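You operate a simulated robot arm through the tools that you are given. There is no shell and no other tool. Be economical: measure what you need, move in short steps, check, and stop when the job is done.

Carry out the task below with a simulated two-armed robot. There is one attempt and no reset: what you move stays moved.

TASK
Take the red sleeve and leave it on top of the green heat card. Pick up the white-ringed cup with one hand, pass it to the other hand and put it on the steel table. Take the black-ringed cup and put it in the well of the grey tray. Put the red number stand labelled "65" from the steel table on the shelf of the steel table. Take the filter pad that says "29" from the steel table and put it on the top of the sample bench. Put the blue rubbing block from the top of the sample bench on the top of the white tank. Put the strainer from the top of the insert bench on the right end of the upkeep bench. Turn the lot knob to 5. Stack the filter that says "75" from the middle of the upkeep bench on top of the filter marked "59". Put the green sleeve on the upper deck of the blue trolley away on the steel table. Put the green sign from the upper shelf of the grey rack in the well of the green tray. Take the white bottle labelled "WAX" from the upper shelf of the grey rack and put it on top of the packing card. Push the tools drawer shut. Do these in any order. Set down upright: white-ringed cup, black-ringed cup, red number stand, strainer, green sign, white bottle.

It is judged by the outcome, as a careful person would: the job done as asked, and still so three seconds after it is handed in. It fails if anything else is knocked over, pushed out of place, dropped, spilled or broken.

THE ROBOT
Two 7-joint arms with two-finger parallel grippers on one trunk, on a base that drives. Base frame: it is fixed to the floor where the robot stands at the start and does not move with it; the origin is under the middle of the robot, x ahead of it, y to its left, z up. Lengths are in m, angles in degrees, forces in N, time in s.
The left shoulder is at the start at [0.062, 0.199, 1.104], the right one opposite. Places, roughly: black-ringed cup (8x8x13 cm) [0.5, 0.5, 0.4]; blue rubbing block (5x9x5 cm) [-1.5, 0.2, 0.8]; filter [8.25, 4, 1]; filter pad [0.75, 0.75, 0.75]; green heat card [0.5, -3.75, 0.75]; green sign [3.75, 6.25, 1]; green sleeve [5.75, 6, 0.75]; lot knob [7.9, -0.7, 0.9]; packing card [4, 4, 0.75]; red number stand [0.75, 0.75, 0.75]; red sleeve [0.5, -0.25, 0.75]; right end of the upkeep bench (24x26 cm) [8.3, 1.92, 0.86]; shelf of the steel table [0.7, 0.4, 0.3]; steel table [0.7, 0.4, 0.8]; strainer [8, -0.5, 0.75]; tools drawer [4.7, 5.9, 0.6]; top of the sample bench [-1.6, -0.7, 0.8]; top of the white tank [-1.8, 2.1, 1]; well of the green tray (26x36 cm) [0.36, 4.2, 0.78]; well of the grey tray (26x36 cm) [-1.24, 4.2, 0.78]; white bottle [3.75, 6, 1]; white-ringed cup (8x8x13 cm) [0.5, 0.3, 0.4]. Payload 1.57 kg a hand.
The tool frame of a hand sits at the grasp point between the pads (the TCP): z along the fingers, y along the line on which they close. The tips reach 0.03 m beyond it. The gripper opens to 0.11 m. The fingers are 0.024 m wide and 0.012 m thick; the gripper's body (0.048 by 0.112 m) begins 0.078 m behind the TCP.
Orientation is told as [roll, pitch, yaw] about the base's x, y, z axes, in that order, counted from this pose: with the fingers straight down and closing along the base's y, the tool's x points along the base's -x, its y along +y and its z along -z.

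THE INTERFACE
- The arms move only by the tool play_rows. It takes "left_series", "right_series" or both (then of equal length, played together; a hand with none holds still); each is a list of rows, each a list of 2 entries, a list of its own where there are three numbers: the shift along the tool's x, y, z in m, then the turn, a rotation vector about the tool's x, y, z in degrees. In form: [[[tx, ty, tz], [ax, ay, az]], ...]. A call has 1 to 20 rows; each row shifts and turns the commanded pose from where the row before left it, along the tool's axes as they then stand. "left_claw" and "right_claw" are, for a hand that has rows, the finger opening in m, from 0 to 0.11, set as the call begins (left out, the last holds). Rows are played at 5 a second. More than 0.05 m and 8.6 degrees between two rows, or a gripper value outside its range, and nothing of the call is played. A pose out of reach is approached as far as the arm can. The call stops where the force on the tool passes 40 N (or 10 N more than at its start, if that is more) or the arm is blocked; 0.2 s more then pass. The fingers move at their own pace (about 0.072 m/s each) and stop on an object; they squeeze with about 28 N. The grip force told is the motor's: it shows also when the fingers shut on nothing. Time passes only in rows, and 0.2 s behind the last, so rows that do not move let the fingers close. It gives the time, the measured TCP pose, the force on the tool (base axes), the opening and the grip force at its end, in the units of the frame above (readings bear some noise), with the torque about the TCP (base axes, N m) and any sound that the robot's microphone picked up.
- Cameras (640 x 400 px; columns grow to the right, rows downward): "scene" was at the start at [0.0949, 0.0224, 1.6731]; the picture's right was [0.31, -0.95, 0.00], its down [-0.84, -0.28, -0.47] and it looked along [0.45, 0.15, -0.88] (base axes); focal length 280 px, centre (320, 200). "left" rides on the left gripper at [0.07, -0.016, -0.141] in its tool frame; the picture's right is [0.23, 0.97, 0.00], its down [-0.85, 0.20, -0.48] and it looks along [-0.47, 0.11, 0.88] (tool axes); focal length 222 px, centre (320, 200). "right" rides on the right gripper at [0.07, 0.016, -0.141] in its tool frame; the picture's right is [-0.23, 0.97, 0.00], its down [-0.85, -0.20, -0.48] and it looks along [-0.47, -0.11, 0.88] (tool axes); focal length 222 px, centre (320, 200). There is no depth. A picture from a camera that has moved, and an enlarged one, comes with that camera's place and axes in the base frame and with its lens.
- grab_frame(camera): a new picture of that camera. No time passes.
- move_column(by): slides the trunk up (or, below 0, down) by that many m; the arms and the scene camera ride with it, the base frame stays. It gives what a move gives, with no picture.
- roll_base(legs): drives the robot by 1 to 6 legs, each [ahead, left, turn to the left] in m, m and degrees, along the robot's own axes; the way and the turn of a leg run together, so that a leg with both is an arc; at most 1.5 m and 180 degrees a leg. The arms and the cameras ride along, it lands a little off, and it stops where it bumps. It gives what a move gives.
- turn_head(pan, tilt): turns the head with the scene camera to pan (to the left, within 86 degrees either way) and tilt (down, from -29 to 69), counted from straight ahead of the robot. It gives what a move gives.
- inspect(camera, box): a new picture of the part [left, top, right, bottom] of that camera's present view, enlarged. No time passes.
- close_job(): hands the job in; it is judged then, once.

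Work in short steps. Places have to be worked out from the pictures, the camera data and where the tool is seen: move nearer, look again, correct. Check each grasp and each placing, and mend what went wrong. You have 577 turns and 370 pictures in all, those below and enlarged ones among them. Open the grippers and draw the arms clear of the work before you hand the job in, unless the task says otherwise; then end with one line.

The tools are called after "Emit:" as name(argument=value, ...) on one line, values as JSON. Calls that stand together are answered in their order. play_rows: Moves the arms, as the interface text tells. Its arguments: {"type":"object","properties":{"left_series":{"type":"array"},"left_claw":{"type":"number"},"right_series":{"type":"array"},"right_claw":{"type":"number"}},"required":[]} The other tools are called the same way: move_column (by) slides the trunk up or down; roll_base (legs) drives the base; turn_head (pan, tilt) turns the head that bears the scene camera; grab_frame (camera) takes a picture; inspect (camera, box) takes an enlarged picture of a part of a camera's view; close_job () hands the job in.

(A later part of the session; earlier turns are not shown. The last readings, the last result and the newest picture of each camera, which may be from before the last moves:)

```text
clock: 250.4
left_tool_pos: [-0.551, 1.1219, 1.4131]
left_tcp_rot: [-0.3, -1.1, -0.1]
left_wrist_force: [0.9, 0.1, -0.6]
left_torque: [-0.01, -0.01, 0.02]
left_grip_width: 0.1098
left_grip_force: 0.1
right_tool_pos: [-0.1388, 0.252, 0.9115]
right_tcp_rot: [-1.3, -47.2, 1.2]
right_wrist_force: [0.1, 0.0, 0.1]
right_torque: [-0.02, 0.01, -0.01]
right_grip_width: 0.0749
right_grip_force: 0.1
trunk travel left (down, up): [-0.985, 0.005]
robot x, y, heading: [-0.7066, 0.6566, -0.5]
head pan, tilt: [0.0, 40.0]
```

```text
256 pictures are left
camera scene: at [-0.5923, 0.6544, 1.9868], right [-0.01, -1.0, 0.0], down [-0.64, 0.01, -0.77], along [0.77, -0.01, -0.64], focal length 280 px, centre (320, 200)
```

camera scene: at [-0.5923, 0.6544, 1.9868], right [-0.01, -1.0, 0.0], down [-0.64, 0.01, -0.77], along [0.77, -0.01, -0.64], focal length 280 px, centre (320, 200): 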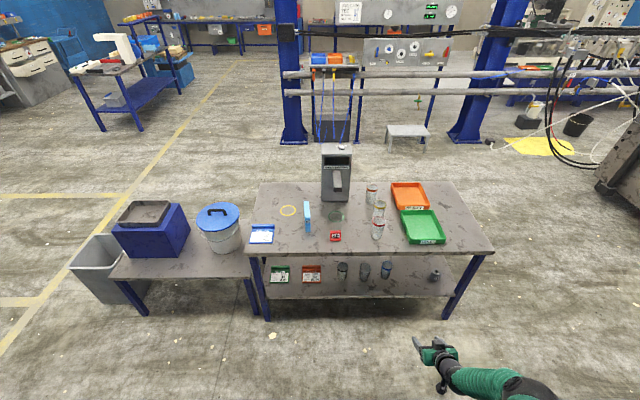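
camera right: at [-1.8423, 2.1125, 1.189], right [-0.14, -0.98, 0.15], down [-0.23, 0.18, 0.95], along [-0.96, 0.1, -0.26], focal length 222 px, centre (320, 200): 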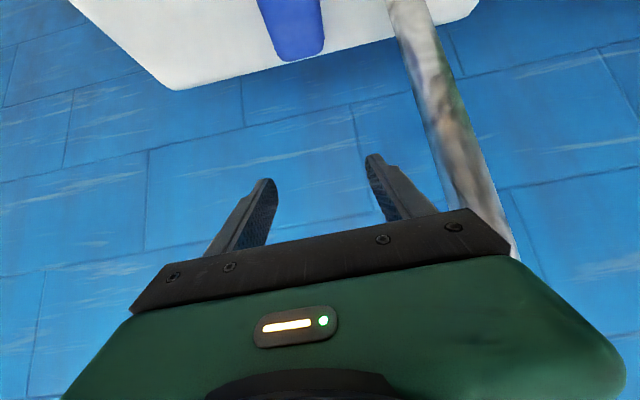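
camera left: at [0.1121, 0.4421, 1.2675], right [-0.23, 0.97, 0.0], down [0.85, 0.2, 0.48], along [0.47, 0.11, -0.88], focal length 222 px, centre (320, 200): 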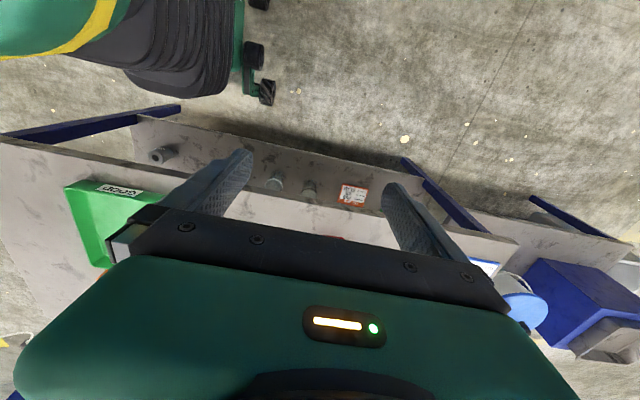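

Three cups on the shelf. Lower the trunk and zoom on them.

Emit:
move_column(by=-0.4)

Emit:
move_column(by=-0.12)

Emit:
inspect(camera="scene", box=[240, 160, 460, 310])

Emit:
grab_frame(camera="right")

```text
clock: 254.3
left_tool_pos: [-0.5522, 1.1234, 1.0118]
left_tcp_rot: [-0.3, -1.0, -0.1]
left_wrist_force: [0.8, -0.9, -0.3]
left_torque: [0.02, -0.03, 0.05]
left_grip_width: 0.11
left_grip_force: 0.1
right_tool_pos: [-0.1389, 0.2517, 0.5121]
right_tcp_rot: [-1.4, -47.0, 1.2]
right_wrist_force: [-0.3, 0.0, 0.5]
right_torque: [-0.02, 0.02, 0.03]
right_grip_width: 0.075
right_grip_force: 0.1
trunk travel left (down, up): [-0.585, 0.405]
robot x, y, heading: [-0.7116, 0.6548, -0.2]
head pan, tilt: [0.0, 40.0]
```

```text
clock: 255.8
left_tool_pos: [-0.5513, 1.1232, 0.8939]
left_tcp_rot: [-0.3, -1.1, -0.1]
left_wrist_force: [-0.4, -0.2, 0.6]
left_torque: [0.03, -0.01, -0.02]
left_grip_width: 0.1102
left_grip_force: 0.0
right_tool_pos: [-0.137, 0.2514, 0.3906]
right_tcp_rot: [-1.3, -46.9, 1.3]
right_wrist_force: [-0.1, 0.2, -0.6]
right_torque: [-0.01, 0.03, 0.0]
right_grip_width: 0.0751
right_grip_force: 0.0
trunk travel left (down, up): [-0.465, 0.525]
robot x, y, heading: [-0.7107, 0.6564, -0.6]
head pan, tilt: [0.0, 40.0]
```

```text
2.67 times, centred on (350, 235) of scene
camera zoom: at [-0.5932, 0.6546, 1.4668], right [-0.01, -1.0, 0.0], down [-0.64, 0.01, -0.77], along [0.77, -0.01, -0.64], focal length 747 px, centre (240, 107)
```

zoom: 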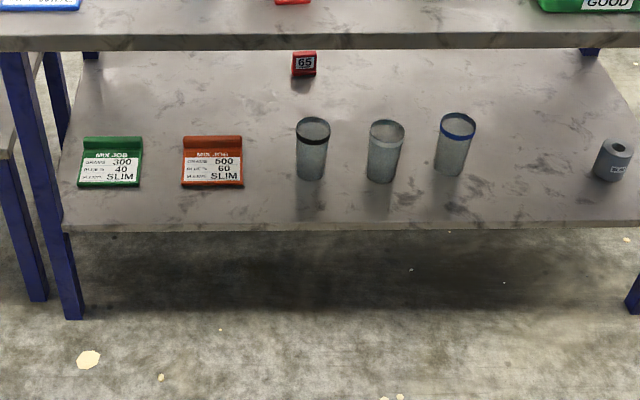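

```text
254 pictures are left
camera right: at [-0.2899, 0.2677, 0.4344], right [0.15, 0.98, 0.15], down [0.23, -0.18, 0.96], along [0.96, -0.11, -0.25], focal length 222 px, centre (320, 200)
```

right: 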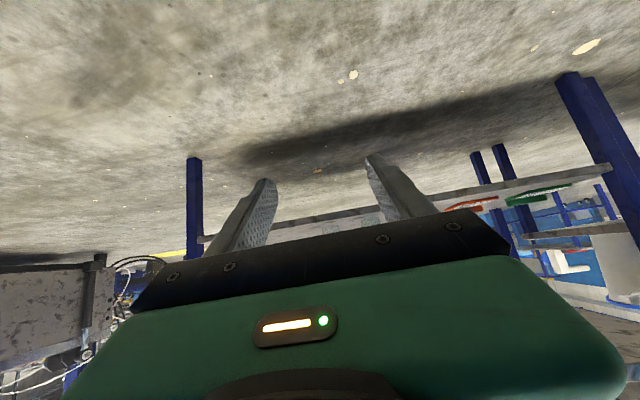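

White-ringed cup at ≈(0.55,0.335), black-ringed at ≈(0.557,0.49), gaps ~7 cm. Extend right arm 7 cm, open to 0.10, shift left and approach.

Emit:
play_rows(right_series=[[[-0.024, 0, 0.026], [0, 0, 0]], [[-0.024, 0, 0.026], [0, 0, 0]], [[0, 0, 0], [-1.3, 0, 0]]], right_claw=0.1)

Emit:
roll_base(legs=[[0, 0.085, 0], [0.45, 0, 0]])

Emit:
grab_frame(camera="right")

Emit:
grab_frame(camera="scene")

```text
clock: 256.6
left_tool_pos: [-0.5521, 1.123, 0.8922]
left_tcp_rot: [-0.3, -1.0, 0.0]
left_wrist_force: [0.2, 0.4, -0.1]
left_torque: [0.0, -0.03, -0.01]
left_grip_width: 0.1102
left_grip_force: 0.0
right_tool_pos: [-0.0683, 0.2518, 0.3915]
right_tcp_rot: [-0.1, -47.1, 1.1]
right_wrist_force: [-0.1, -0.2, 0.0]
right_torque: [0.03, -0.03, 0.02]
right_grip_width: 0.1
right_grip_force: 0.0
trunk travel left (down, up): [-0.465, 0.525]
robot x, y, heading: [-0.7128, 0.6539, -0.7]
head pan, tilt: [0.0, 40.0]
```

```text
clock: 260.0
left_tool_pos: [-0.0983, 1.2084, 0.8914]
left_tcp_rot: [-0.4, -1.0, 0.1]
left_wrist_force: [-0.4, 0.4, 1.0]
left_torque: [-0.01, -0.01, -0.02]
left_grip_width: 0.1102
left_grip_force: 0.0
right_tool_pos: [0.3884, 0.3375, 0.392]
right_tcp_rot: [-0.2, -47.1, 1.5]
right_wrist_force: [-0.7, 0.4, 0.0]
right_torque: [-0.01, -0.01, -0.01]
right_grip_width: 0.1
right_grip_force: 0.0
trunk travel left (down, up): [-0.465, 0.525]
robot x, y, heading: [-0.2511, 0.7416, -0.3]
head pan, tilt: [0.0, 40.0]
```

```text
253 pictures are left
camera right: at [0.2373, 0.3498, 0.4349], right [0.13, 0.98, 0.16], down [0.24, -0.19, 0.95], along [0.96, -0.09, -0.26], focal length 222 px, centre (320, 200)
```

right: 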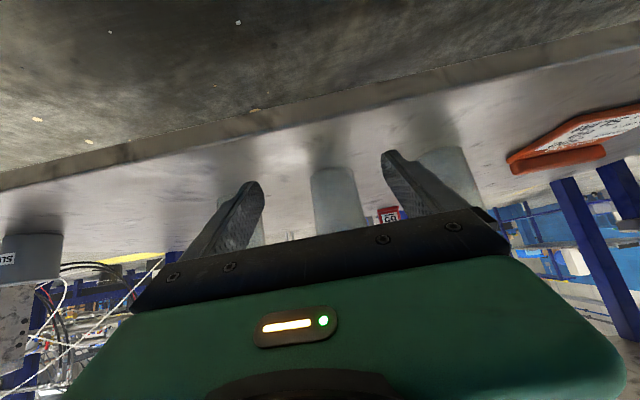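

```text
252 pictures are left
camera scene: at [-0.1361, 0.7396, 1.4667], right [-0.01, -1.0, 0.0], down [-0.64, 0.0, -0.76], along [0.76, -0.01, -0.64], focal length 280 px, centre (320, 200)
```

scene: 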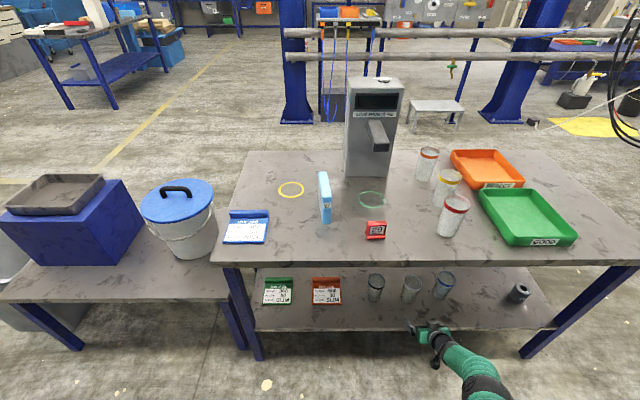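

Cup lies between the fingers, ~1 cm to the left. Drive in 0.12 with 0.01 left.

Emit:
roll_base(legs=[[0.12, 0.01, 0]])

Emit:
grab_frame(camera="right")

Emit:
inspect(camera="scene", box=[320, 220, 540, 380])

```text
clock: 261.2
left_tool_pos: [0.028, 1.2143, 0.8932]
left_tcp_rot: [-0.4, -1.0, 0.0]
left_wrist_force: [0.4, 0.3, 0.3]
left_torque: [-0.03, 0.03, -0.02]
left_grip_width: 0.1098
left_grip_force: 0.0
right_tool_pos: [0.5118, 0.3449, 0.3894]
right_tcp_rot: [0.0, -47.2, 1.4]
right_wrist_force: [-0.2, 0.2, -0.1]
right_torque: [0.0, -0.01, -0.04]
right_grip_width: 0.0999
right_grip_force: 0.1
trunk travel left (down, up): [-0.465, 0.525]
robot x, y, heading: [-0.1339, 0.7496, -0.5]
head pan, tilt: [0.0, 40.0]
```

```text
251 pictures are left
camera right: at [0.3594, 0.3576, 0.4338], right [0.13, 0.98, 0.17], down [0.24, -0.19, 0.95], along [0.96, -0.09, -0.26], focal length 222 px, centre (320, 200)
```

right: 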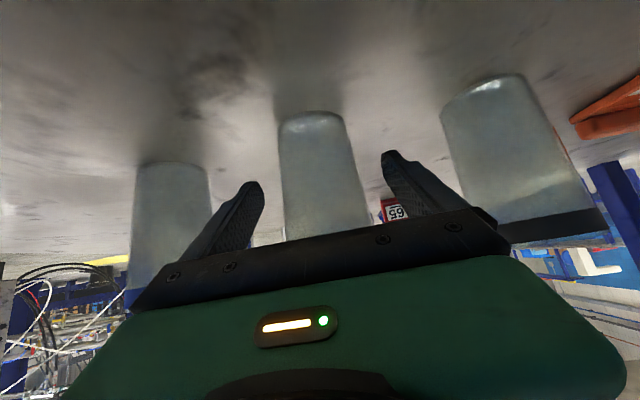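

```text
2.50 times, centred on (430, 300) of scene
camera zoom: at [-0.0132, 0.7452, 1.4666], right [-0.01, -1.0, 0.0], down [-0.64, 0.0, -0.76], along [0.76, 0.0, -0.64], focal length 701 px, centre (45, -50)
```

zoom: 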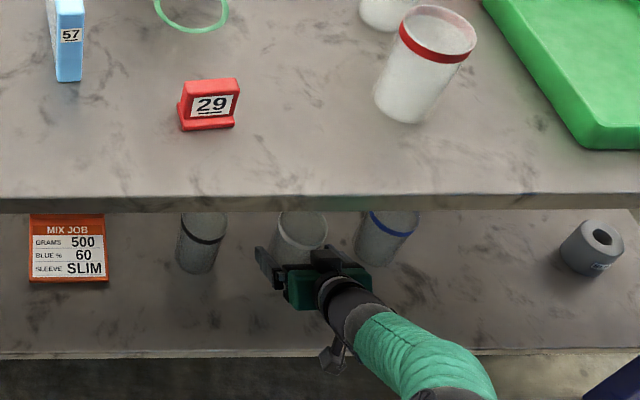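

Centred. Advance the last 3.7 cm with the arm and close gently.

Emit:
play_rows(right_series=[[[-0.008, 0, 0.018], [0, 0, 0]], [[-0.008, 0, 0.017], [0, 0, 0]], [[0, 0, 0], [0, 0, 0]]])

Emit:
grab_frame(camera="right")

Emit:
play_rows(right_series=[[[0, 0, 0], [0, 0, 0]], [[0, 0, 0], [0, 0, 0]], [[0, 0, 0], [0, 0, 0]]], right_claw=0.06)

Emit:
grab_frame(camera="right")

```text
clock: 262.2
left_tool_pos: [0.0239, 1.2155, 0.893]
left_tcp_rot: [-0.4, -1.2, 0.1]
left_wrist_force: [-0.1, 0.6, 1.0]
left_torque: [0.01, -0.04, -0.03]
left_grip_width: 0.1101
left_grip_force: 0.0
right_tool_pos: [0.5492, 0.3137, 0.4311]
right_tcp_rot: [-3.3, -50.6, 2.7]
right_wrist_force: [0.9, 0.8, 0.1]
right_torque: [0.04, 0.01, -0.01]
right_grip_width: 0.1002
right_grip_force: 0.0
right hand out of reach, approached as far as the arm can: row 1, 2
trunk travel left (down, up): [-0.465, 0.525]
robot x, y, heading: [-0.1314, 0.7475, -0.7]
head pan, tilt: [0.0, 40.0]
stopped in row 3 (right hand): the arm was blocked; the commanded pose is now the measured one
```

```text
249 pictures are left
camera right: at [0.3954, 0.3302, 0.4658], right [0.14, 0.98, 0.14], down [0.17, -0.16, 0.97], along [0.97, -0.11, -0.19], focal length 222 px, centre (320, 200)
```

right: 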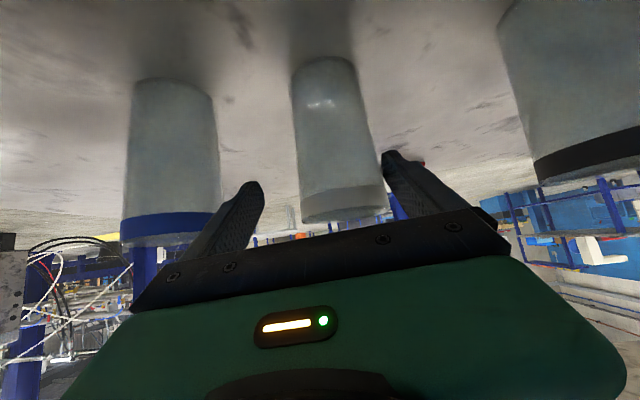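

```text
clock: 263.0
left_tool_pos: [0.0254, 1.214, 0.8932]
left_tcp_rot: [-0.2, -1.2, -0.2]
left_wrist_force: [-0.9, -0.1, -1.1]
left_torque: [0.0, 0.01, 0.02]
left_grip_width: 0.11
left_grip_force: 0.1
right_tool_pos: [0.5485, 0.3145, 0.4315]
right_tcp_rot: [-3.3, -50.4, 2.6]
right_wrist_force: [-0.5, -0.6, -0.4]
right_torque: [0.0, 0.03, 0.01]
right_grip_width: 0.0645
right_grip_force: 28.2
trunk travel left (down, up): [-0.465, 0.525]
robot x, y, heading: [-0.1282, 0.7489, -0.5]
head pan, tilt: [0.0, 40.0]
```

```text
248 pictures are left
camera right: at [0.3957, 0.3311, 0.4655], right [0.14, 0.98, 0.14], down [0.17, -0.16, 0.97], along [0.97, -0.11, -0.19], focal length 222 px, centre (320, 200)
```

right: 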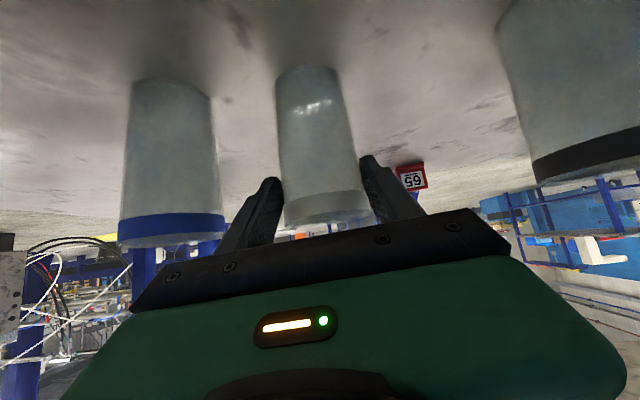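

It closed around the cup's upper part (64.5 mm). Lift 3 cm with the trunk and check.

Emit:
move_column(by=0.03)

Emit:
grab_frame(camera="right")

Emit:
inspect(camera="scene", box=[320, 220, 540, 380])

```text
clock: 263.8
left_tool_pos: [0.0257, 1.2155, 0.9231]
left_tcp_rot: [-0.3, -1.3, 0.0]
left_wrist_force: [-0.2, -0.7, 0.0]
left_torque: [-0.01, -0.01, 0.01]
left_grip_width: 0.1102
left_grip_force: 0.0
right_tool_pos: [0.5518, 0.3152, 0.4613]
right_tcp_rot: [-3.3, -50.5, 2.7]
right_wrist_force: [0.5, -0.5, -1.3]
right_torque: [0.03, 0.01, -0.01]
right_grip_width: 0.0649
right_grip_force: 27.6
trunk travel left (down, up): [-0.495, 0.495]
robot x, y, heading: [-0.1305, 0.7484, -0.4]
head pan, tilt: [0.0, 40.0]
```

```text
247 pictures are left
camera right: at [0.3962, 0.3314, 0.4956], right [0.14, 0.98, 0.14], down [0.17, -0.16, 0.97], along [0.97, -0.11, -0.19], focal length 222 px, centre (320, 200)
```

right: 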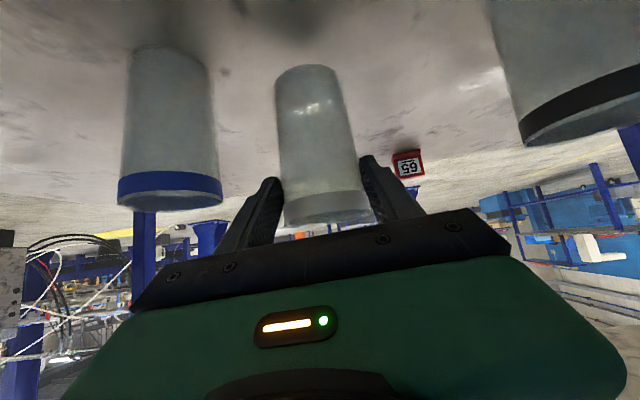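

```text
2.50 times, centred on (430, 300) of scene
camera zoom: at [-0.0137, 0.7462, 1.4967], right [-0.01, -1.0, 0.0], down [-0.64, 0.0, -0.76], along [0.76, 0.0, -0.64], focal length 701 px, centre (45, -50)
```

zoom: 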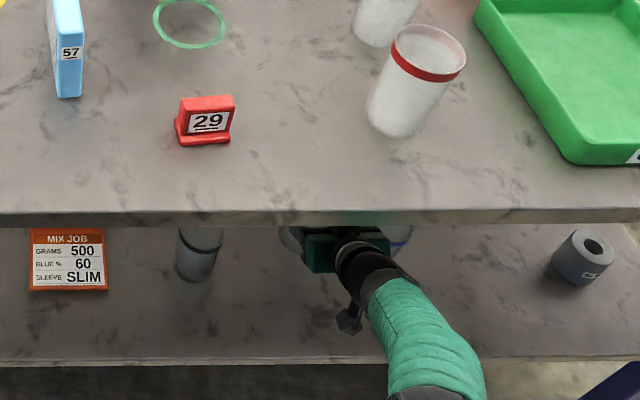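

Held. Back off 0.55 and raise the trunk to a mid height for the handover.

Emit:
roll_base(legs=[[-0.55, 0, 0]])

Emit:
move_column(by=0.35)

Emit:
turn_head(pan=0, tilt=55)

Emit:
grab_frame(camera="scene")

```text
clock: 266.9
left_tool_pos: [-0.5194, 1.2186, 0.9233]
left_tcp_rot: [-0.3, -1.2, -0.1]
left_wrist_force: [-0.5, 0.2, -0.2]
left_torque: [0.0, -0.02, 0.0]
left_grip_width: 0.1103
left_grip_force: 0.1
right_tool_pos: [0.0017, 0.3164, 0.4633]
right_tcp_rot: [-3.2, -50.6, 2.4]
right_wrist_force: [-0.2, 0.8, 0.2]
right_torque: [-0.03, -0.01, 0.02]
right_grip_width: 0.0645
right_grip_force: 28.3
trunk travel left (down, up): [-0.495, 0.495]
robot x, y, heading: [-0.6801, 0.7473, -0.9]
head pan, tilt: [0.0, 40.0]
```

```text
clock: 270.4
left_tool_pos: [-0.5185, 1.218, 1.2726]
left_tcp_rot: [-0.2, -1.3, -0.3]
left_wrist_force: [0.1, -0.5, -0.4]
left_torque: [-0.01, 0.01, 0.03]
left_grip_width: 0.1103
left_grip_force: 0.0
right_tool_pos: [0.0003, 0.3154, 0.8134]
right_tcp_rot: [-3.3, -50.6, 2.5]
right_wrist_force: [0.2, -0.5, -0.6]
right_torque: [-0.05, 0.01, 0.01]
right_grip_width: 0.0647
right_grip_force: 27.5
trunk travel left (down, up): [-0.845, 0.145]
robot x, y, heading: [-0.6827, 0.755, -0.7]
head pan, tilt: [0.0, 40.0]
```

```text
clock: 271.1
left_tool_pos: [-0.519, 1.2184, 1.2731]
left_tcp_rot: [-0.3, -1.2, -0.2]
left_wrist_force: [0.2, 0.4, -0.2]
left_torque: [-0.04, -0.05, -0.02]
left_grip_width: 0.1102
left_grip_force: 0.1
right_tool_pos: [0.0031, 0.3155, 0.8122]
right_tcp_rot: [-3.3, -50.8, 2.4]
right_wrist_force: [1.1, -0.1, -0.4]
right_torque: [0.0, 0.03, -0.01]
right_grip_width: 0.0644
right_grip_force: 27.9
trunk travel left (down, up): [-0.845, 0.145]
robot x, y, heading: [-0.6797, 0.7538, -0.5]
head pan, tilt: [0.0, 55.0]
```

```text
245 pictures are left
camera scene: at [-0.5727, 0.7506, 1.8261], right [-0.01, -1.0, 0.0], down [-0.82, 0.01, -0.57], along [0.57, -0.01, -0.82], focal length 280 px, centre (320, 200)
```

scene: 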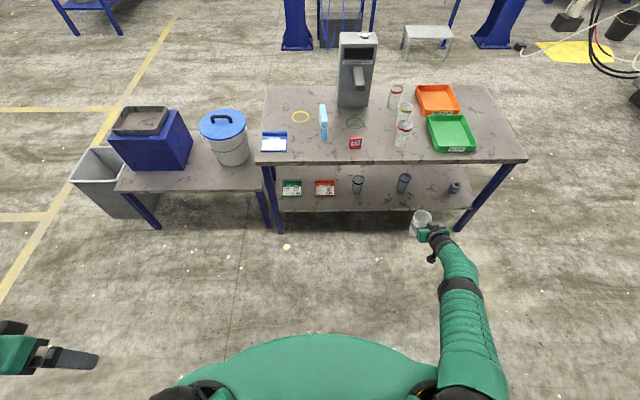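

Move the held cup up and inward for the handover.

Emit:
play_rows(right_series=[[[-0.018, 0.024, -0.0275], [0, 0, 0]], [[-0.018, 0.024, -0.0275], [0, 0, 0]], [[-0.018, 0.024, -0.0275], [0, 0, 0]], [[-0.018, 0.024, -0.0275], [0, 0, 0]], [[-0.018, 0.024, -0.0275], [0, 0, 0]], [[-0.018, 0.024, -0.0275], [0, 0, 0]], [[-0.018, 0.024, -0.0275], [0, 0, 0]], [[-0.018, 0.024, -0.0275], [0, 0, 0]], [[0, 0, 0], [0, 0, 0]]])

Emit:
grab_frame(camera="scene")

```text
clock: 273.1
left_tool_pos: [-0.5183, 1.2213, 1.2731]
left_tcp_rot: [-0.4, -1.2, -0.3]
left_wrist_force: [-0.4, -0.5, -0.2]
left_torque: [0.0, 0.03, 0.02]
left_grip_width: 0.1099
left_grip_force: 0.0
right_tool_pos: [-0.0783, 0.5178, 1.0573]
right_tcp_rot: [-3.4, -50.6, 2.5]
right_wrist_force: [-0.2, 0.2, -0.4]
right_torque: [-0.02, 0.0, -0.04]
right_grip_width: 0.0644
right_grip_force: 28.3
trunk travel left (down, up): [-0.845, 0.145]
robot x, y, heading: [-0.6807, 0.7533, -0.8]
head pan, tilt: [0.0, 55.0]
```

```text
244 pictures are left
camera scene: at [-0.5729, 0.7531, 1.826], right [-0.01, -1.0, 0.0], down [-0.82, 0.01, -0.57], along [0.57, -0.01, -0.82], focal length 280 px, centre (320, 200)
```

scene: 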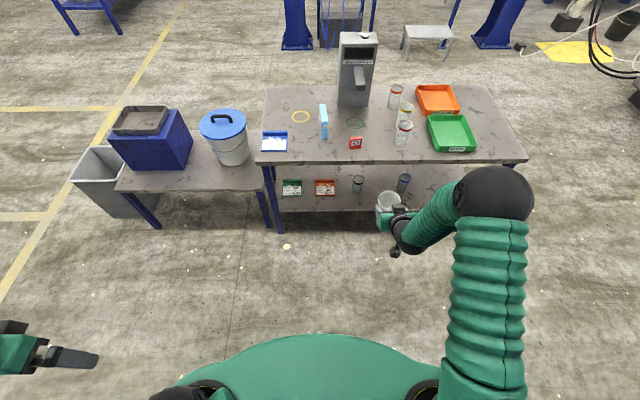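

Good posture. Bring it 15 cm further to the middle.

Emit:
play_rows(right_series=[[[0, 0.04, 0], [0, 0, 0]], [[0, 0.04, 0], [0, 0, 0]], [[0, 0.04, 0], [0, 0, 0]], [[0, 0.03, 0], [0, 0, 0]], [[0, 0, 0], [0, 0, 0]]])

Emit:
play_rows(left_series=[[[-0.04, 0, 0], [0, 0, 0]], [[-0.04, 0, 0], [0, 0, 0]], [[-0.04, 0, 0], [0, 0, 0]], [[-0.04, 0, 0], [0, 0, 0]], [[-0.04, 0, 0], [0, 0, 0]], [[-0.04, 0, 0], [0, 0, 0]], [[0, 0, 0], [0, 0, 0]]], left_claw=0.1)

Emit:
grab_frame(camera="scene")

Emit:
grab_frame(camera="left")

```text
clock: 274.3
left_tool_pos: [-0.52, 1.2186, 1.2741]
left_tcp_rot: [-0.4, -1.1, -0.3]
left_wrist_force: [0.4, -1.1, -0.4]
left_torque: [-0.01, -0.01, -0.01]
left_grip_width: 0.1102
left_grip_force: 0.1
right_tool_pos: [-0.0792, 0.6676, 1.0518]
right_tcp_rot: [-3.3, -50.5, 2.3]
right_wrist_force: [-0.2, -0.1, -0.8]
right_torque: [0.01, 0.0, 0.0]
right_grip_width: 0.0646
right_grip_force: 27.5
trunk travel left (down, up): [-0.845, 0.145]
robot x, y, heading: [-0.6769, 0.7511, -0.7]
head pan, tilt: [0.0, 55.0]
```

```text
clock: 275.9
left_tool_pos: [-0.2794, 1.2223, 1.2776]
left_tcp_rot: [-0.5, -1.3, -0.4]
left_wrist_force: [0.3, -0.1, 0.3]
left_torque: [0.01, -0.05, 0.0]
left_grip_width: 0.1002
left_grip_force: 0.1
right_tool_pos: [-0.0788, 0.6695, 1.0511]
right_tcp_rot: [-3.4, -50.8, 2.6]
right_wrist_force: [0.9, 0.5, -0.4]
right_torque: [-0.02, 0.03, -0.04]
right_grip_width: 0.0646
right_grip_force: 27.8
trunk travel left (down, up): [-0.845, 0.145]
robot x, y, heading: [-0.677, 0.7514, -0.8]
head pan, tilt: [0.0, 55.0]
```

```text
243 pictures are left
camera scene: at [-0.572, 0.7546, 1.826], right [-0.01, -1.0, 0.0], down [-0.82, 0.01, -0.57], along [0.57, -0.01, -0.82], focal length 280 px, centre (320, 200)
```

scene: 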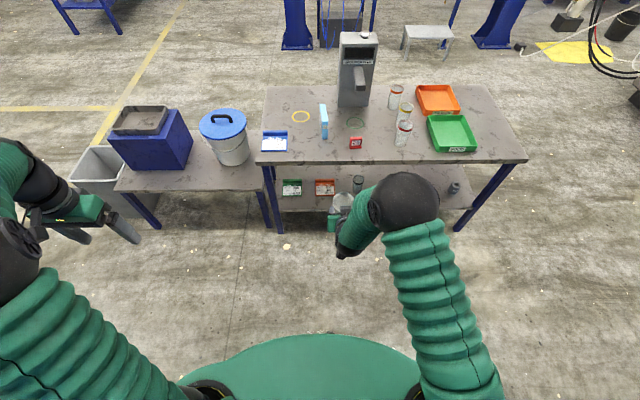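

```text
242 pictures are left
camera left: at [-0.3528, 1.2066, 1.4163], right [-0.22, 0.97, -0.01], down [0.85, 0.2, 0.5], along [0.49, 0.1, -0.87], focal length 222 px, centre (320, 200)
```

left: 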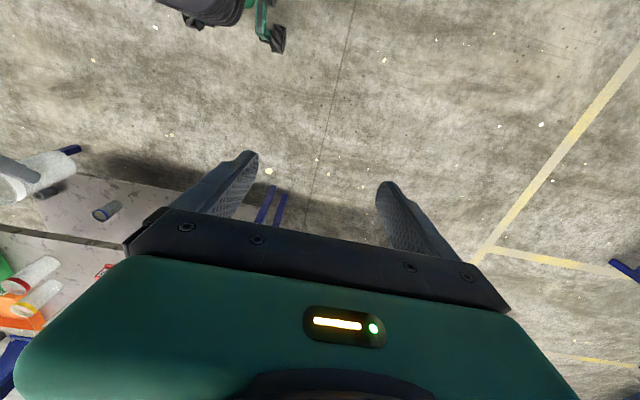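

Now turn the left hand: yaw 90° so it points to the right, then tilt it 45°.

Emit:
play_rows(left_series=[[[0, 0, 0], [0, 0, 8.2]], [[0, 0, 0], [0, 0, 8.2]], [[0, 0, 0], [0, 0, 8.2]], [[0, 0, 0], [0, 0, 8.2]], [[0, 0, 0], [0, 0, 8.2]], [[0, 0, 0], [0, 0, 8.2]], [[0, 0, 0], [0, 0, 8.2]], [[0, 0, 0], [0, 0, 8.2]], [[0, 0, 0], [0, 0, 8.2]], [[0, 0, 0], [0, 0, 8.2]], [[0, 0, 0], [0, 0, 8.0]], [[0, 0, 0], [0, -7.5, 0]], [[0, 0, 0], [0, -7.5, 0]], [[0, 0, 0], [0, -7.5, 0]], [[0, 0, 0], [0, -7.5, 0]], [[0, 0, 0], [0, -7.5, 0]], [[0, 0, 0], [0, -7.5, 0]], [[0, 0, 0], [0, 0, 0]]])

Emit:
grab_frame(camera="scene")

Emit:
grab_frame(camera="left")

```text
clock: 279.7
left_tool_pos: [-0.2789, 1.22, 1.2776]
left_tcp_rot: [1.8, -45.5, -91.6]
left_wrist_force: [0.1, 0.5, -0.6]
left_torque: [0.0, 0.02, 0.0]
left_grip_width: 0.0999
left_grip_force: 0.1
right_tool_pos: [-0.0784, 0.6687, 1.0519]
right_tcp_rot: [-3.4, -50.6, 2.6]
right_wrist_force: [0.5, 0.1, -0.3]
right_torque: [0.0, 0.03, 0.02]
right_grip_width: 0.0647
right_grip_force: 27.5
trunk travel left (down, up): [-0.845, 0.145]
robot x, y, heading: [-0.6798, 0.7542, -0.8]
head pan, tilt: [0.0, 55.0]
```

```text
241 pictures are left
camera scene: at [-0.5716, 0.7565, 1.826], right [-0.01, -1.0, 0.0], down [-0.82, 0.01, -0.57], along [0.57, -0.01, -0.82], focal length 280 px, centre (320, 200)
```

scene: 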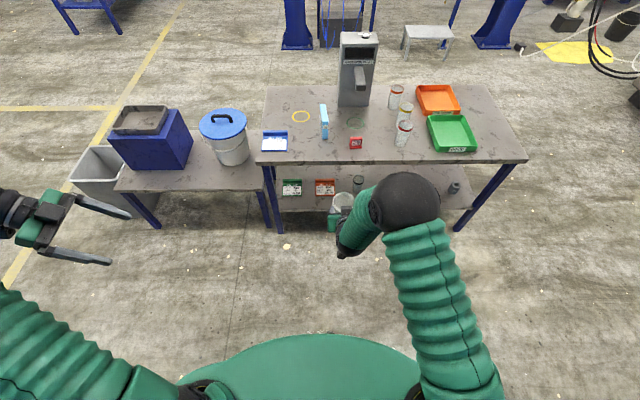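

```text
240 pictures are left
camera left: at [-0.2956, 1.3695, 1.3256], right [0.98, 0.15, -0.14], down [0.18, -0.26, 0.95], along [0.11, -0.95, -0.28], focal length 222 px, centre (320, 200)
```

left: 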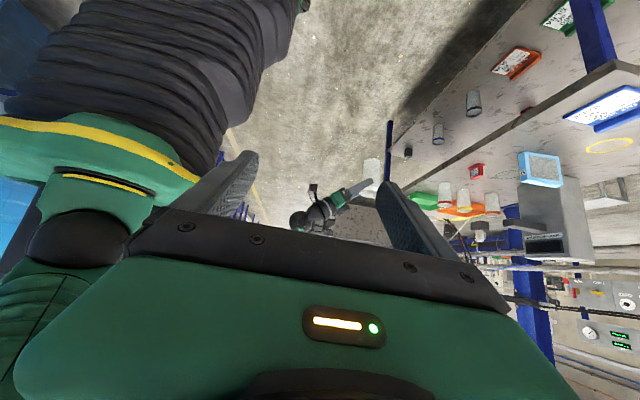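

Move the left hand to a standoff left of the cup.

Emit:
play_rows(left_series=[[[-0.0085, 0.0182, 0.0365], [0, 0, 0]], [[-0.0085, 0.0182, 0.0365], [0, 0, 0]], [[-0.0085, 0.0182, 0.0365], [0, 0, 0]], [[-0.0085, 0.0182, 0.0365], [0, 0, 0]], [[-0.0085, 0.0182, 0.0365], [0, 0, 0]], [[-0.0085, 0.0182, 0.0365], [0, 0, 0]], [[-0.0085, 0.0182, 0.0365], [0, 0, 0]], [[-0.0085, 0.0182, 0.0365], [0, 0, 0]], [[-0.0085, 0.0182, 0.0365], [0, 0, 0]], [[-0.0085, 0.0182, 0.0365], [0, 0, 0]], [[-0.0085, 0.0182, 0.0365], [0, 0, 0]], [[0, 0, 0], [0, 0, 0]]])

Emit:
grab_frame(camera="scene")

Emit:
grab_frame(camera="left")

```text
clock: 282.3
left_tool_pos: [-0.0775, 0.8667, 1.0666]
left_tcp_rot: [1.9, -45.4, -91.7]
left_wrist_force: [0.2, 1.1, -0.5]
left_torque: [-0.01, 0.0, 0.0]
left_grip_width: 0.1001
left_grip_force: 0.0
right_tool_pos: [-0.0791, 0.6683, 1.0522]
right_tcp_rot: [-3.4, -50.6, 2.4]
right_wrist_force: [-0.3, 0.0, -0.7]
right_torque: [0.0, 0.03, 0.0]
right_grip_width: 0.0646
right_grip_force: 27.5
trunk travel left (down, up): [-0.845, 0.145]
robot x, y, heading: [-0.6782, 0.7548, -0.7]
head pan, tilt: [0.0, 55.0]
```

```text
239 pictures are left
camera scene: at [-0.5704, 0.7524, 1.8259], right [-0.01, -1.0, 0.0], down [-0.82, 0.01, -0.57], along [0.57, -0.01, -0.82], focal length 280 px, centre (320, 200)
```

scene: 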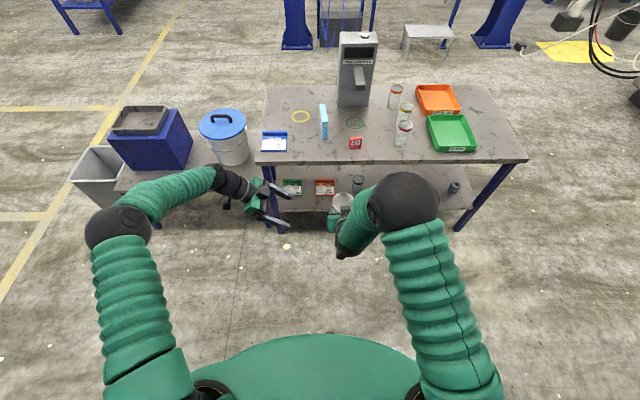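

```text
238 pictures are left
camera left: at [-0.0928, 1.0169, 1.1145], right [0.98, 0.15, -0.14], down [0.18, -0.26, 0.95], along [0.11, -0.95, -0.28], focal length 222 px, centre (320, 200)
```

left: 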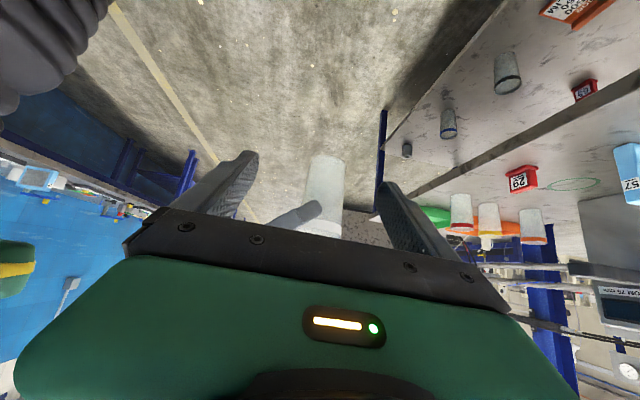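

Aligned. Advance the left hand toward the cup's lower part, most of the way.

Emit:
play_rows(left_series=[[[-0.022, 0.02, 0.022], [0, 0, 0]], [[-0.02, 0, 0.03], [0, 0, 0]], [[-0.013, 0, 0.033], [0, 0, 0]], [[-0.013, 0, 0.033], [0, 0, 0]], [[-0.01, 0, 0.033], [0, 0, 0]], [[0, 0, 0], [0, 0, 0]]])

Emit:
grab_frame(camera="left")

Emit:
inspect(camera="scene", box=[230, 140, 430, 280])

```text
clock: 283.7
left_tool_pos: [-0.057, 0.6999, 1.017]
left_tcp_rot: [1.8, -45.3, -91.6]
left_wrist_force: [0.5, -0.3, -0.8]
left_torque: [0.01, 0.03, 0.04]
left_grip_width: 0.1002
left_grip_force: 0.1
right_tool_pos: [-0.0784, 0.667, 1.0517]
right_tcp_rot: [-3.3, -50.8, 2.5]
right_wrist_force: [-0.1, -0.1, -0.5]
right_torque: [0.03, -0.02, 0.02]
right_grip_width: 0.0649
right_grip_force: 27.8
trunk travel left (down, up): [-0.845, 0.145]
robot x, y, heading: [-0.679, 0.7543, -0.8]
head pan, tilt: [0.0, 55.0]
```

```text
237 pictures are left
camera left: at [-0.0734, 0.8506, 1.0652], right [0.98, 0.15, -0.14], down [0.18, -0.26, 0.95], along [0.11, -0.95, -0.28], focal length 222 px, centre (320, 200)
```

left: 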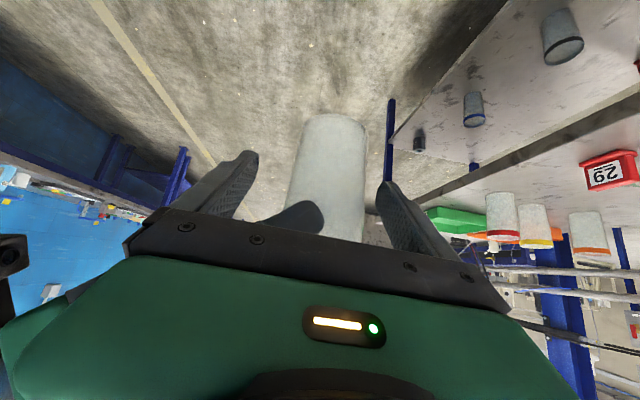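

```text
2.86 times, centred on (330, 210) of scene
camera zoom: at [-0.5706, 0.7507, 1.826], right [-0.01, -1.0, 0.0], down [-0.82, 0.01, -0.57], along [0.57, -0.01, -0.82], focal length 801 px, centre (291, 171)
```

zoom: 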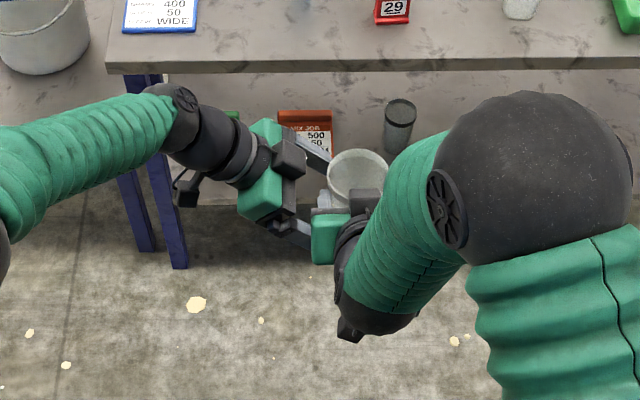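

Left fingers straddle the cup. Tilt the left tool flatter (58°) to clear the right fingers, then move to the cup's lower part.

Emit:
play_rows(left_series=[[[0, 0, 0], [0, -6.5, 0]], [[0, 0, 0], [0, -6.5, 0]], [[0.01, 0, 0.02], [0, 0, 0]], [[0.0087, 0, 0.02], [0, 0, 0]], [[0, 0, 0], [0, 0, 0]]])

Emit:
grab_frame(camera="left")

Emit:
inspect(camera="scene", box=[230, 140, 430, 280])

```text
clock: 284.9
left_tool_pos: [-0.0557, 0.6787, 0.9801]
left_tcp_rot: [2.4, -58.2, -92.4]
left_wrist_force: [-0.6, -0.8, 0.1]
left_torque: [0.01, 0.0, 0.0]
left_grip_width: 0.1001
left_grip_force: 0.1
right_tool_pos: [-0.0792, 0.6682, 1.0512]
right_tcp_rot: [-3.4, -50.6, 2.5]
right_wrist_force: [-0.4, 0.4, -1.1]
right_torque: [-0.03, -0.02, 0.01]
right_grip_width: 0.0647
right_grip_force: 28.0
trunk travel left (down, up): [-0.845, 0.145]
robot x, y, heading: [-0.6783, 0.7526, -0.4]
head pan, tilt: [0.0, 55.0]
```

```text
235 pictures are left
camera left: at [-0.0704, 0.8351, 0.9927], right [0.98, 0.11, -0.17], down [0.18, -0.04, 0.98], along [0.1, -0.99, -0.06], focal length 222 px, centre (320, 200)
```

left: 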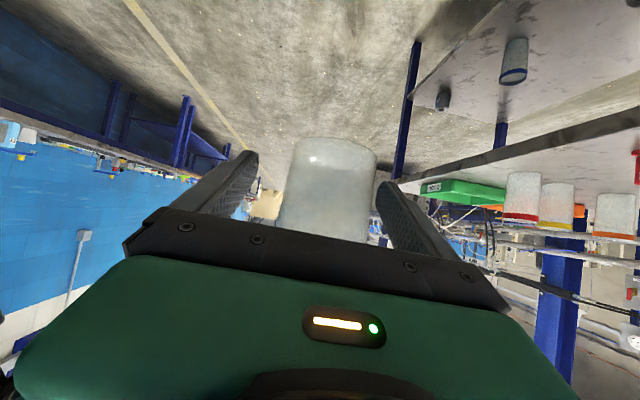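

```text
2.86 times, centred on (330, 210) of scene
camera zoom: at [-0.5702, 0.7507, 1.8259], right [-0.01, -1.0, 0.0], down [-0.82, 0.01, -0.57], along [0.57, -0.01, -0.82], focal length 801 px, centre (291, 171)
```

zoom: 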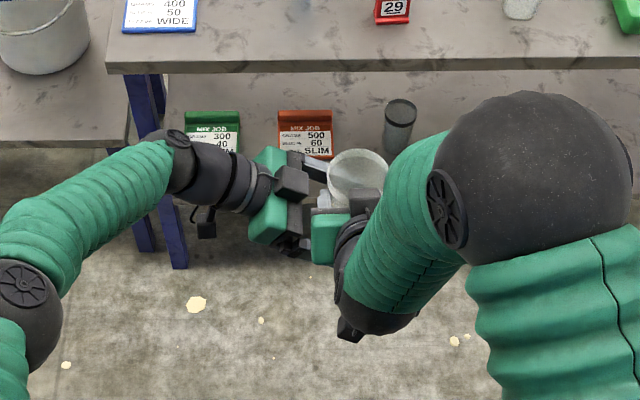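

Adjust 7 mm and close the left hand on the cup's lower part.

Emit:
play_rows(left_series=[[[0, 0.007, 0], [0, 0, 0]], [[0, 0, 0], [0, 0, 0]]])

Emit:
play_rows(left_series=[[[0, 0, 0], [0, 0, 0]], [[0, 0, 0], [0, 0, 0]], [[0, 0, 0], [0, 0, 0]], [[0, 0, 0], [0, 0, 0]]], left_claw=0.0)

Emit:
grab_frame(camera="left")

```text
clock: 285.5
left_tool_pos: [-0.0482, 0.6782, 0.9797]
left_tcp_rot: [2.3, -58.3, -92.2]
left_wrist_force: [-0.7, -0.6, 0.9]
left_torque: [-0.01, 0.01, -0.04]
left_grip_width: 0.1001
left_grip_force: 0.0
right_tool_pos: [-0.0794, 0.6674, 1.0516]
right_tcp_rot: [-3.3, -50.6, 2.5]
right_wrist_force: [0.5, -0.4, -0.8]
right_torque: [-0.02, 0.04, 0.0]
right_grip_width: 0.0646
right_grip_force: 28.1
trunk travel left (down, up): [-0.845, 0.145]
robot x, y, heading: [-0.6742, 0.7507, -0.6]
head pan, tilt: [0.0, 55.0]
```

```text
clock: 286.5
left_tool_pos: [-0.0475, 0.6789, 0.9793]
left_tcp_rot: [2.4, -58.3, -92.3]
left_wrist_force: [0.7, 0.9, 0.8]
left_torque: [-0.04, 0.22, -0.17]
left_grip_width: 0.0625
left_grip_force: 27.7
right_tool_pos: [-0.0786, 0.6682, 1.0518]
right_tcp_rot: [-3.3, -50.5, 2.5]
right_wrist_force: [-0.9, -0.4, -0.4]
right_torque: [0.02, -0.22, 0.13]
right_grip_width: 0.0647
right_grip_force: 27.7
trunk travel left (down, up): [-0.845, 0.145]
robot x, y, heading: [-0.6799, 0.7535, -0.7]
head pan, tilt: [0.0, 55.0]
```

```text
233 pictures are left
camera left: at [-0.0625, 0.836, 0.9927], right [0.98, 0.11, -0.17], down [0.18, -0.04, 0.98], along [0.1, -0.99, -0.06], focal length 222 px, centre (320, 200)
```

left: 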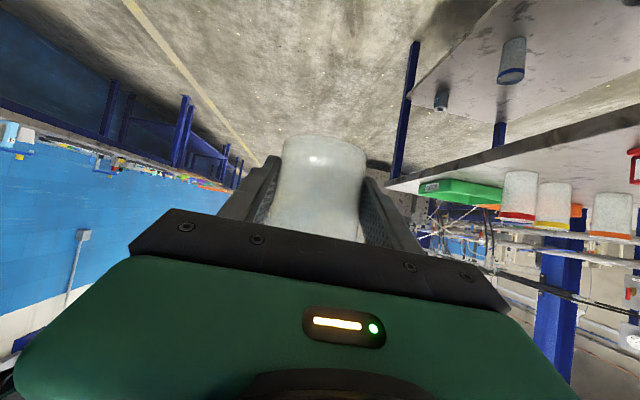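

Both hold. Open the right hand slightly and withdraw it along its axis.

Emit:
play_rows(right_series=[[[0, 0, 0], [0, 0, 0]], [[0, 0, 0], [0, 0, 0]]], right_claw=0.08)

Emit:
play_rows(right_series=[[[0, 0, -0.02], [0, 0, 0]], [[0, 0, -0.03], [0, 0, 0]], [[0, 0, -0.04], [0, 0, 0]], [[0, 0, -0.04], [0, 0, 0]], [[0, -0.04, 0], [0, 0, 0]], [[0, -0.04, 0], [0, 0, 0]], [[0, -0.04, 0], [0, 0, 0]], [[0, -0.04, 0], [0, 0, 0]], [[0, 0, 0], [0, 0, 0]]])

Emit:
grab_frame(camera="scene")

```text
clock: 287.1
left_tool_pos: [-0.0469, 0.6795, 0.9798]
left_tcp_rot: [2.2, -58.3, -92.3]
left_wrist_force: [-0.4, -0.6, 0.2]
left_torque: [0.01, 0.02, 0.01]
left_grip_width: 0.0625
left_grip_force: 28.3
right_tool_pos: [-0.0774, 0.6689, 1.0524]
right_tcp_rot: [-3.4, -50.6, 2.5]
right_wrist_force: [-0.5, 1.0, -0.5]
right_torque: [0.02, 0.01, 0.01]
right_grip_width: 0.0801
right_grip_force: 0.1
trunk travel left (down, up): [-0.845, 0.145]
robot x, y, heading: [-0.6779, 0.7535, -0.7]
head pan, tilt: [0.0, 55.0]
```

```text
clock: 289.1
left_tool_pos: [-0.0467, 0.6779, 0.9786]
left_tcp_rot: [2.4, -58.3, -92.3]
left_wrist_force: [0.3, -0.7, -1.5]
left_torque: [-0.03, 0.0, -0.02]
left_grip_width: 0.0624
left_grip_force: 28.3
right_tool_pos: [-0.1779, 0.5087, 1.1374]
right_tcp_rot: [-3.4, -50.6, 2.4]
right_wrist_force: [-0.2, 0.2, 0.0]
right_torque: [0.02, -0.01, 0.0]
right_grip_width: 0.0801
right_grip_force: 0.0
trunk travel left (down, up): [-0.845, 0.145]
robot x, y, heading: [-0.6766, 0.7535, -0.6]
head pan, tilt: [0.0, 55.0]
```

```text
232 pictures are left
camera scene: at [-0.5701, 0.7501, 1.8259], right [-0.01, -1.0, 0.0], down [-0.82, 0.01, -0.57], along [0.57, -0.01, -0.82], focal length 280 px, centre (320, 200)
```

scene: 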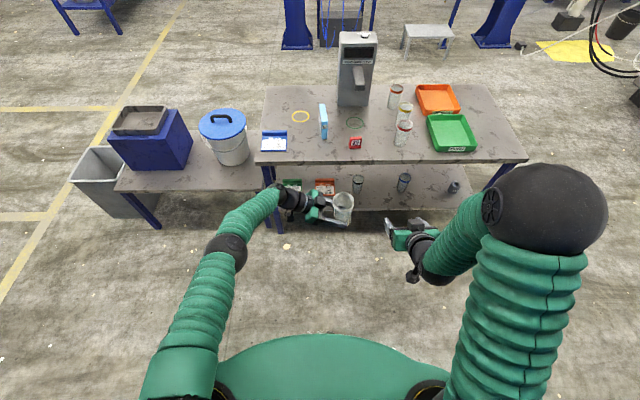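

Handover done; left hand holds the cup. Draw the left hand to its own side, then turn it to point forward.

Emit:
play_rows(left_series=[[[0.0227, 0, -0.0364], [0, 0, 0]], [[0.0227, 0, -0.0364], [0, 0, 0]], [[0.0227, 0, -0.0364], [0, 0, 0]], [[0.0227, 0, -0.0364], [0, 0, 0]], [[0.0227, 0, -0.0364], [0, 0, 0]], [[0.0227, 0, -0.0364], [0, 0, 0]], [[0.0227, 0, -0.0364], [0, 0, 0]], [[0, 0, 0], [-7.06, 0, -4.36]], [[0, 0, 0], [-7.06, 0, -4.36]], [[0, 0, 0], [-7.06, 0, -4.36]], [[0, 0, 0], [-7.06, 0, -4.36]], [[0, 0, 0], [-7.06, 0, -4.36]], [[0, 0, 0], [-7.06, 0, -4.36]], [[0, 0, 0], [-7.06, 0, -4.36]], [[0, 0, 0], [-7.06, 0, -4.36]], [[0, 0, 0], [-7.06, 0, -4.36]], [[0, 0, 0], [0, 0, 0]]])

Emit:
grab_frame(camera="scene")

Emit:
grab_frame(camera="left")

```text
clock: 292.5
left_tool_pos: [0.0837, 1.1829, 0.9443]
left_tcp_rot: [7.1, -63.1, -14.4]
left_wrist_force: [-0.4, 1.2, -0.2]
left_torque: [0.0, 0.02, 0.02]
left_grip_width: 0.0622
left_grip_force: 27.7
left hand out of reach, approached as far as the arm can: row 5, 6, 7, 8, 9, 10, 11, 12, 13, 14, 15, 16
right_tool_pos: [-0.1793, 0.5116, 1.1397]
right_tcp_rot: [-3.5, -50.8, 2.6]
right_wrist_force: [-0.3, -0.2, -0.3]
right_torque: [0.0, 0.03, -0.05]
right_grip_width: 0.0798
right_grip_force: 0.0
trunk travel left (down, up): [-0.845, 0.145]
robot x, y, heading: [-0.6786, 0.7525, -0.7]
head pan, tilt: [0.0, 55.0]
stopped in row 16 (left hand): the arm was blocked; the commanded pose is now the measured one
```

```text
231 pictures are left
camera scene: at [-0.5714, 0.7537, 1.826], right [-0.01, -1.0, 0.0], down [-0.82, 0.01, -0.57], along [0.57, -0.01, -0.82], focal length 280 px, centre (320, 200)
```

scene: 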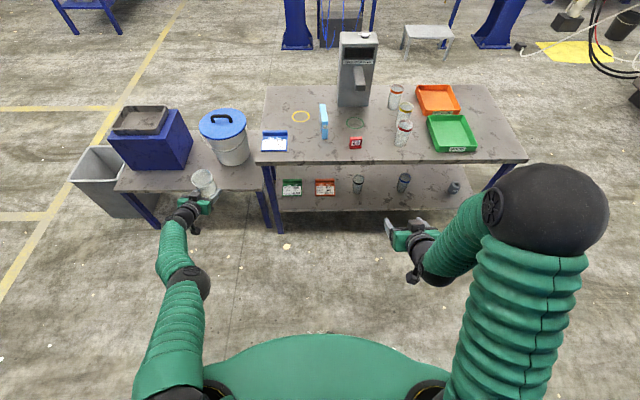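

```text
230 pictures are left
camera left: at [-0.074, 1.1889, 0.9426], right [0.04, 0.99, -0.15], down [-0.02, 0.15, 0.99], along [1.0, -0.03, 0.03], focal length 222 px, centre (320, 200)
```

left: 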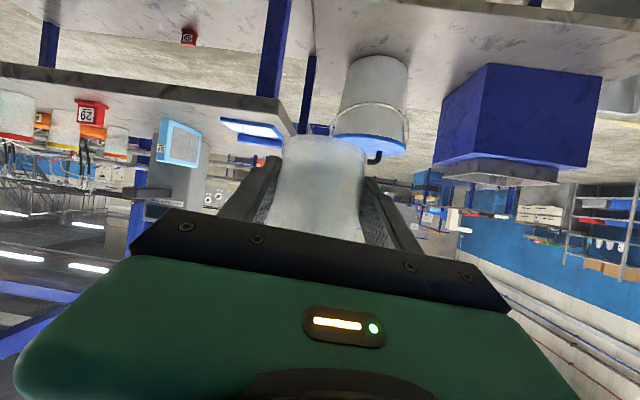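

Arm got stretched; pull in, and restore the tilt (58°) and roll so the cup is upright.

Emit:
play_rows(left_series=[[[-0.001, -0.02, -0.034], [0, 0, 0]], [[-0.001, -0.02, -0.034], [0, 0, 0]], [[-0.001, -0.02, -0.034], [0, 0, 0]], [[-0.001, -0.02, -0.034], [0, 0, 0]], [[-0.001, -0.02, -0.034], [0, 0, 0]], [[-0.001, -0.02, -0.034], [0, 0, 0]], [[0, 0, 0], [4.7, 5, 0]], [[0, 0, 0], [0, 0, 0]]])

Emit:
grab_frame(camera="scene")

Emit:
grab_frame(camera="left")

```text
clock: 294.3
left_tool_pos: [0.0788, 1.1702, 0.9388]
left_tcp_rot: [0.9, -57.7, -13.2]
left_wrist_force: [0.0, 0.3, 0.4]
left_torque: [0.01, 0.02, -0.02]
left_grip_width: 0.0624
left_grip_force: 28.4
left hand out of reach, approached as far as the arm can: row 1, 2, 3, 4, 5, 6, 7
right_tool_pos: [-0.1792, 0.5121, 1.1397]
right_tcp_rot: [-3.5, -50.7, 2.6]
right_wrist_force: [0.0, -0.6, 0.0]
right_torque: [0.02, -0.01, 0.03]
right_grip_width: 0.0803
right_grip_force: 0.0
trunk travel left (down, up): [-0.845, 0.145]
robot x, y, heading: [-0.6794, 0.7521, -0.7]
head pan, tilt: [0.0, 55.0]
```

```text
229 pictures are left
camera scene: at [-0.5715, 0.7548, 1.826], right [-0.01, -1.0, 0.0], down [-0.82, 0.01, -0.57], along [0.57, -0.01, -0.82], focal length 280 px, centre (320, 200)
```

scene: 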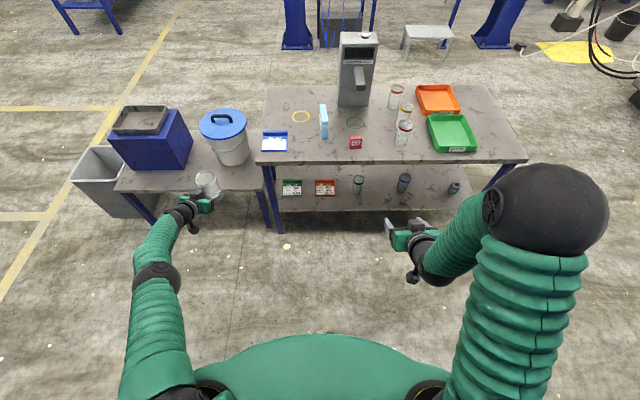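

```text
228 pictures are left
camera left: at [-0.0779, 1.1883, 0.9559], right [0.09, 0.98, -0.18], down [0.09, 0.18, 0.98], along [0.99, -0.11, -0.07], focal length 222 px, centre (320, 200)
```

left: 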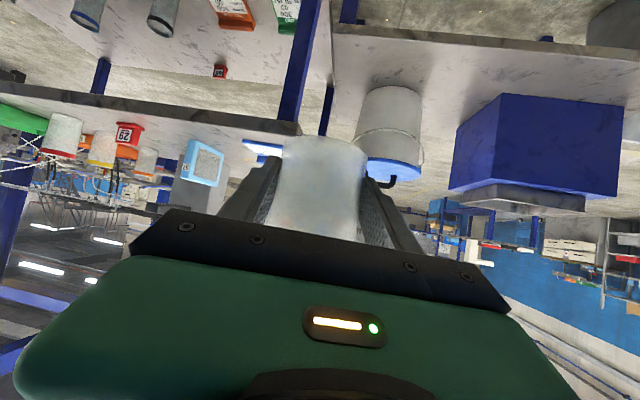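

Try pulling back again in small moves and watch.

Emit:
play_rows(left_series=[[[0.01, 0, -0.017], [0, 0, 0]], [[0.01, 0, -0.017], [0, 0, 0]], [[0.01, 0, -0.017], [0, 0, 0]], [[0.01, 0, -0.017], [0, 0, 0]], [[0, 0, 0], [0, 0, 0]]])

```text
clock: 295.5
left_tool_pos: [0.0012, 1.1861, 0.9436]
left_tcp_rot: [1.1, -57.6, -13.3]
left_wrist_force: [0.3, -0.1, 0.2]
left_torque: [-0.02, -0.03, 0.01]
left_grip_width: 0.0626
left_grip_force: 28.2
right_tool_pos: [-0.18, 0.5099, 1.138]
right_tcp_rot: [-3.4, -50.7, 2.6]
right_wrist_force: [-0.2, 0.5, 0.1]
right_torque: [0.0, 0.02, 0.0]
right_grip_width: 0.0797
right_grip_force: 0.0
trunk travel left (down, up): [-0.845, 0.145]
robot x, y, heading: [-0.6766, 0.7528, -0.7]
head pan, tilt: [0.0, 55.0]
```

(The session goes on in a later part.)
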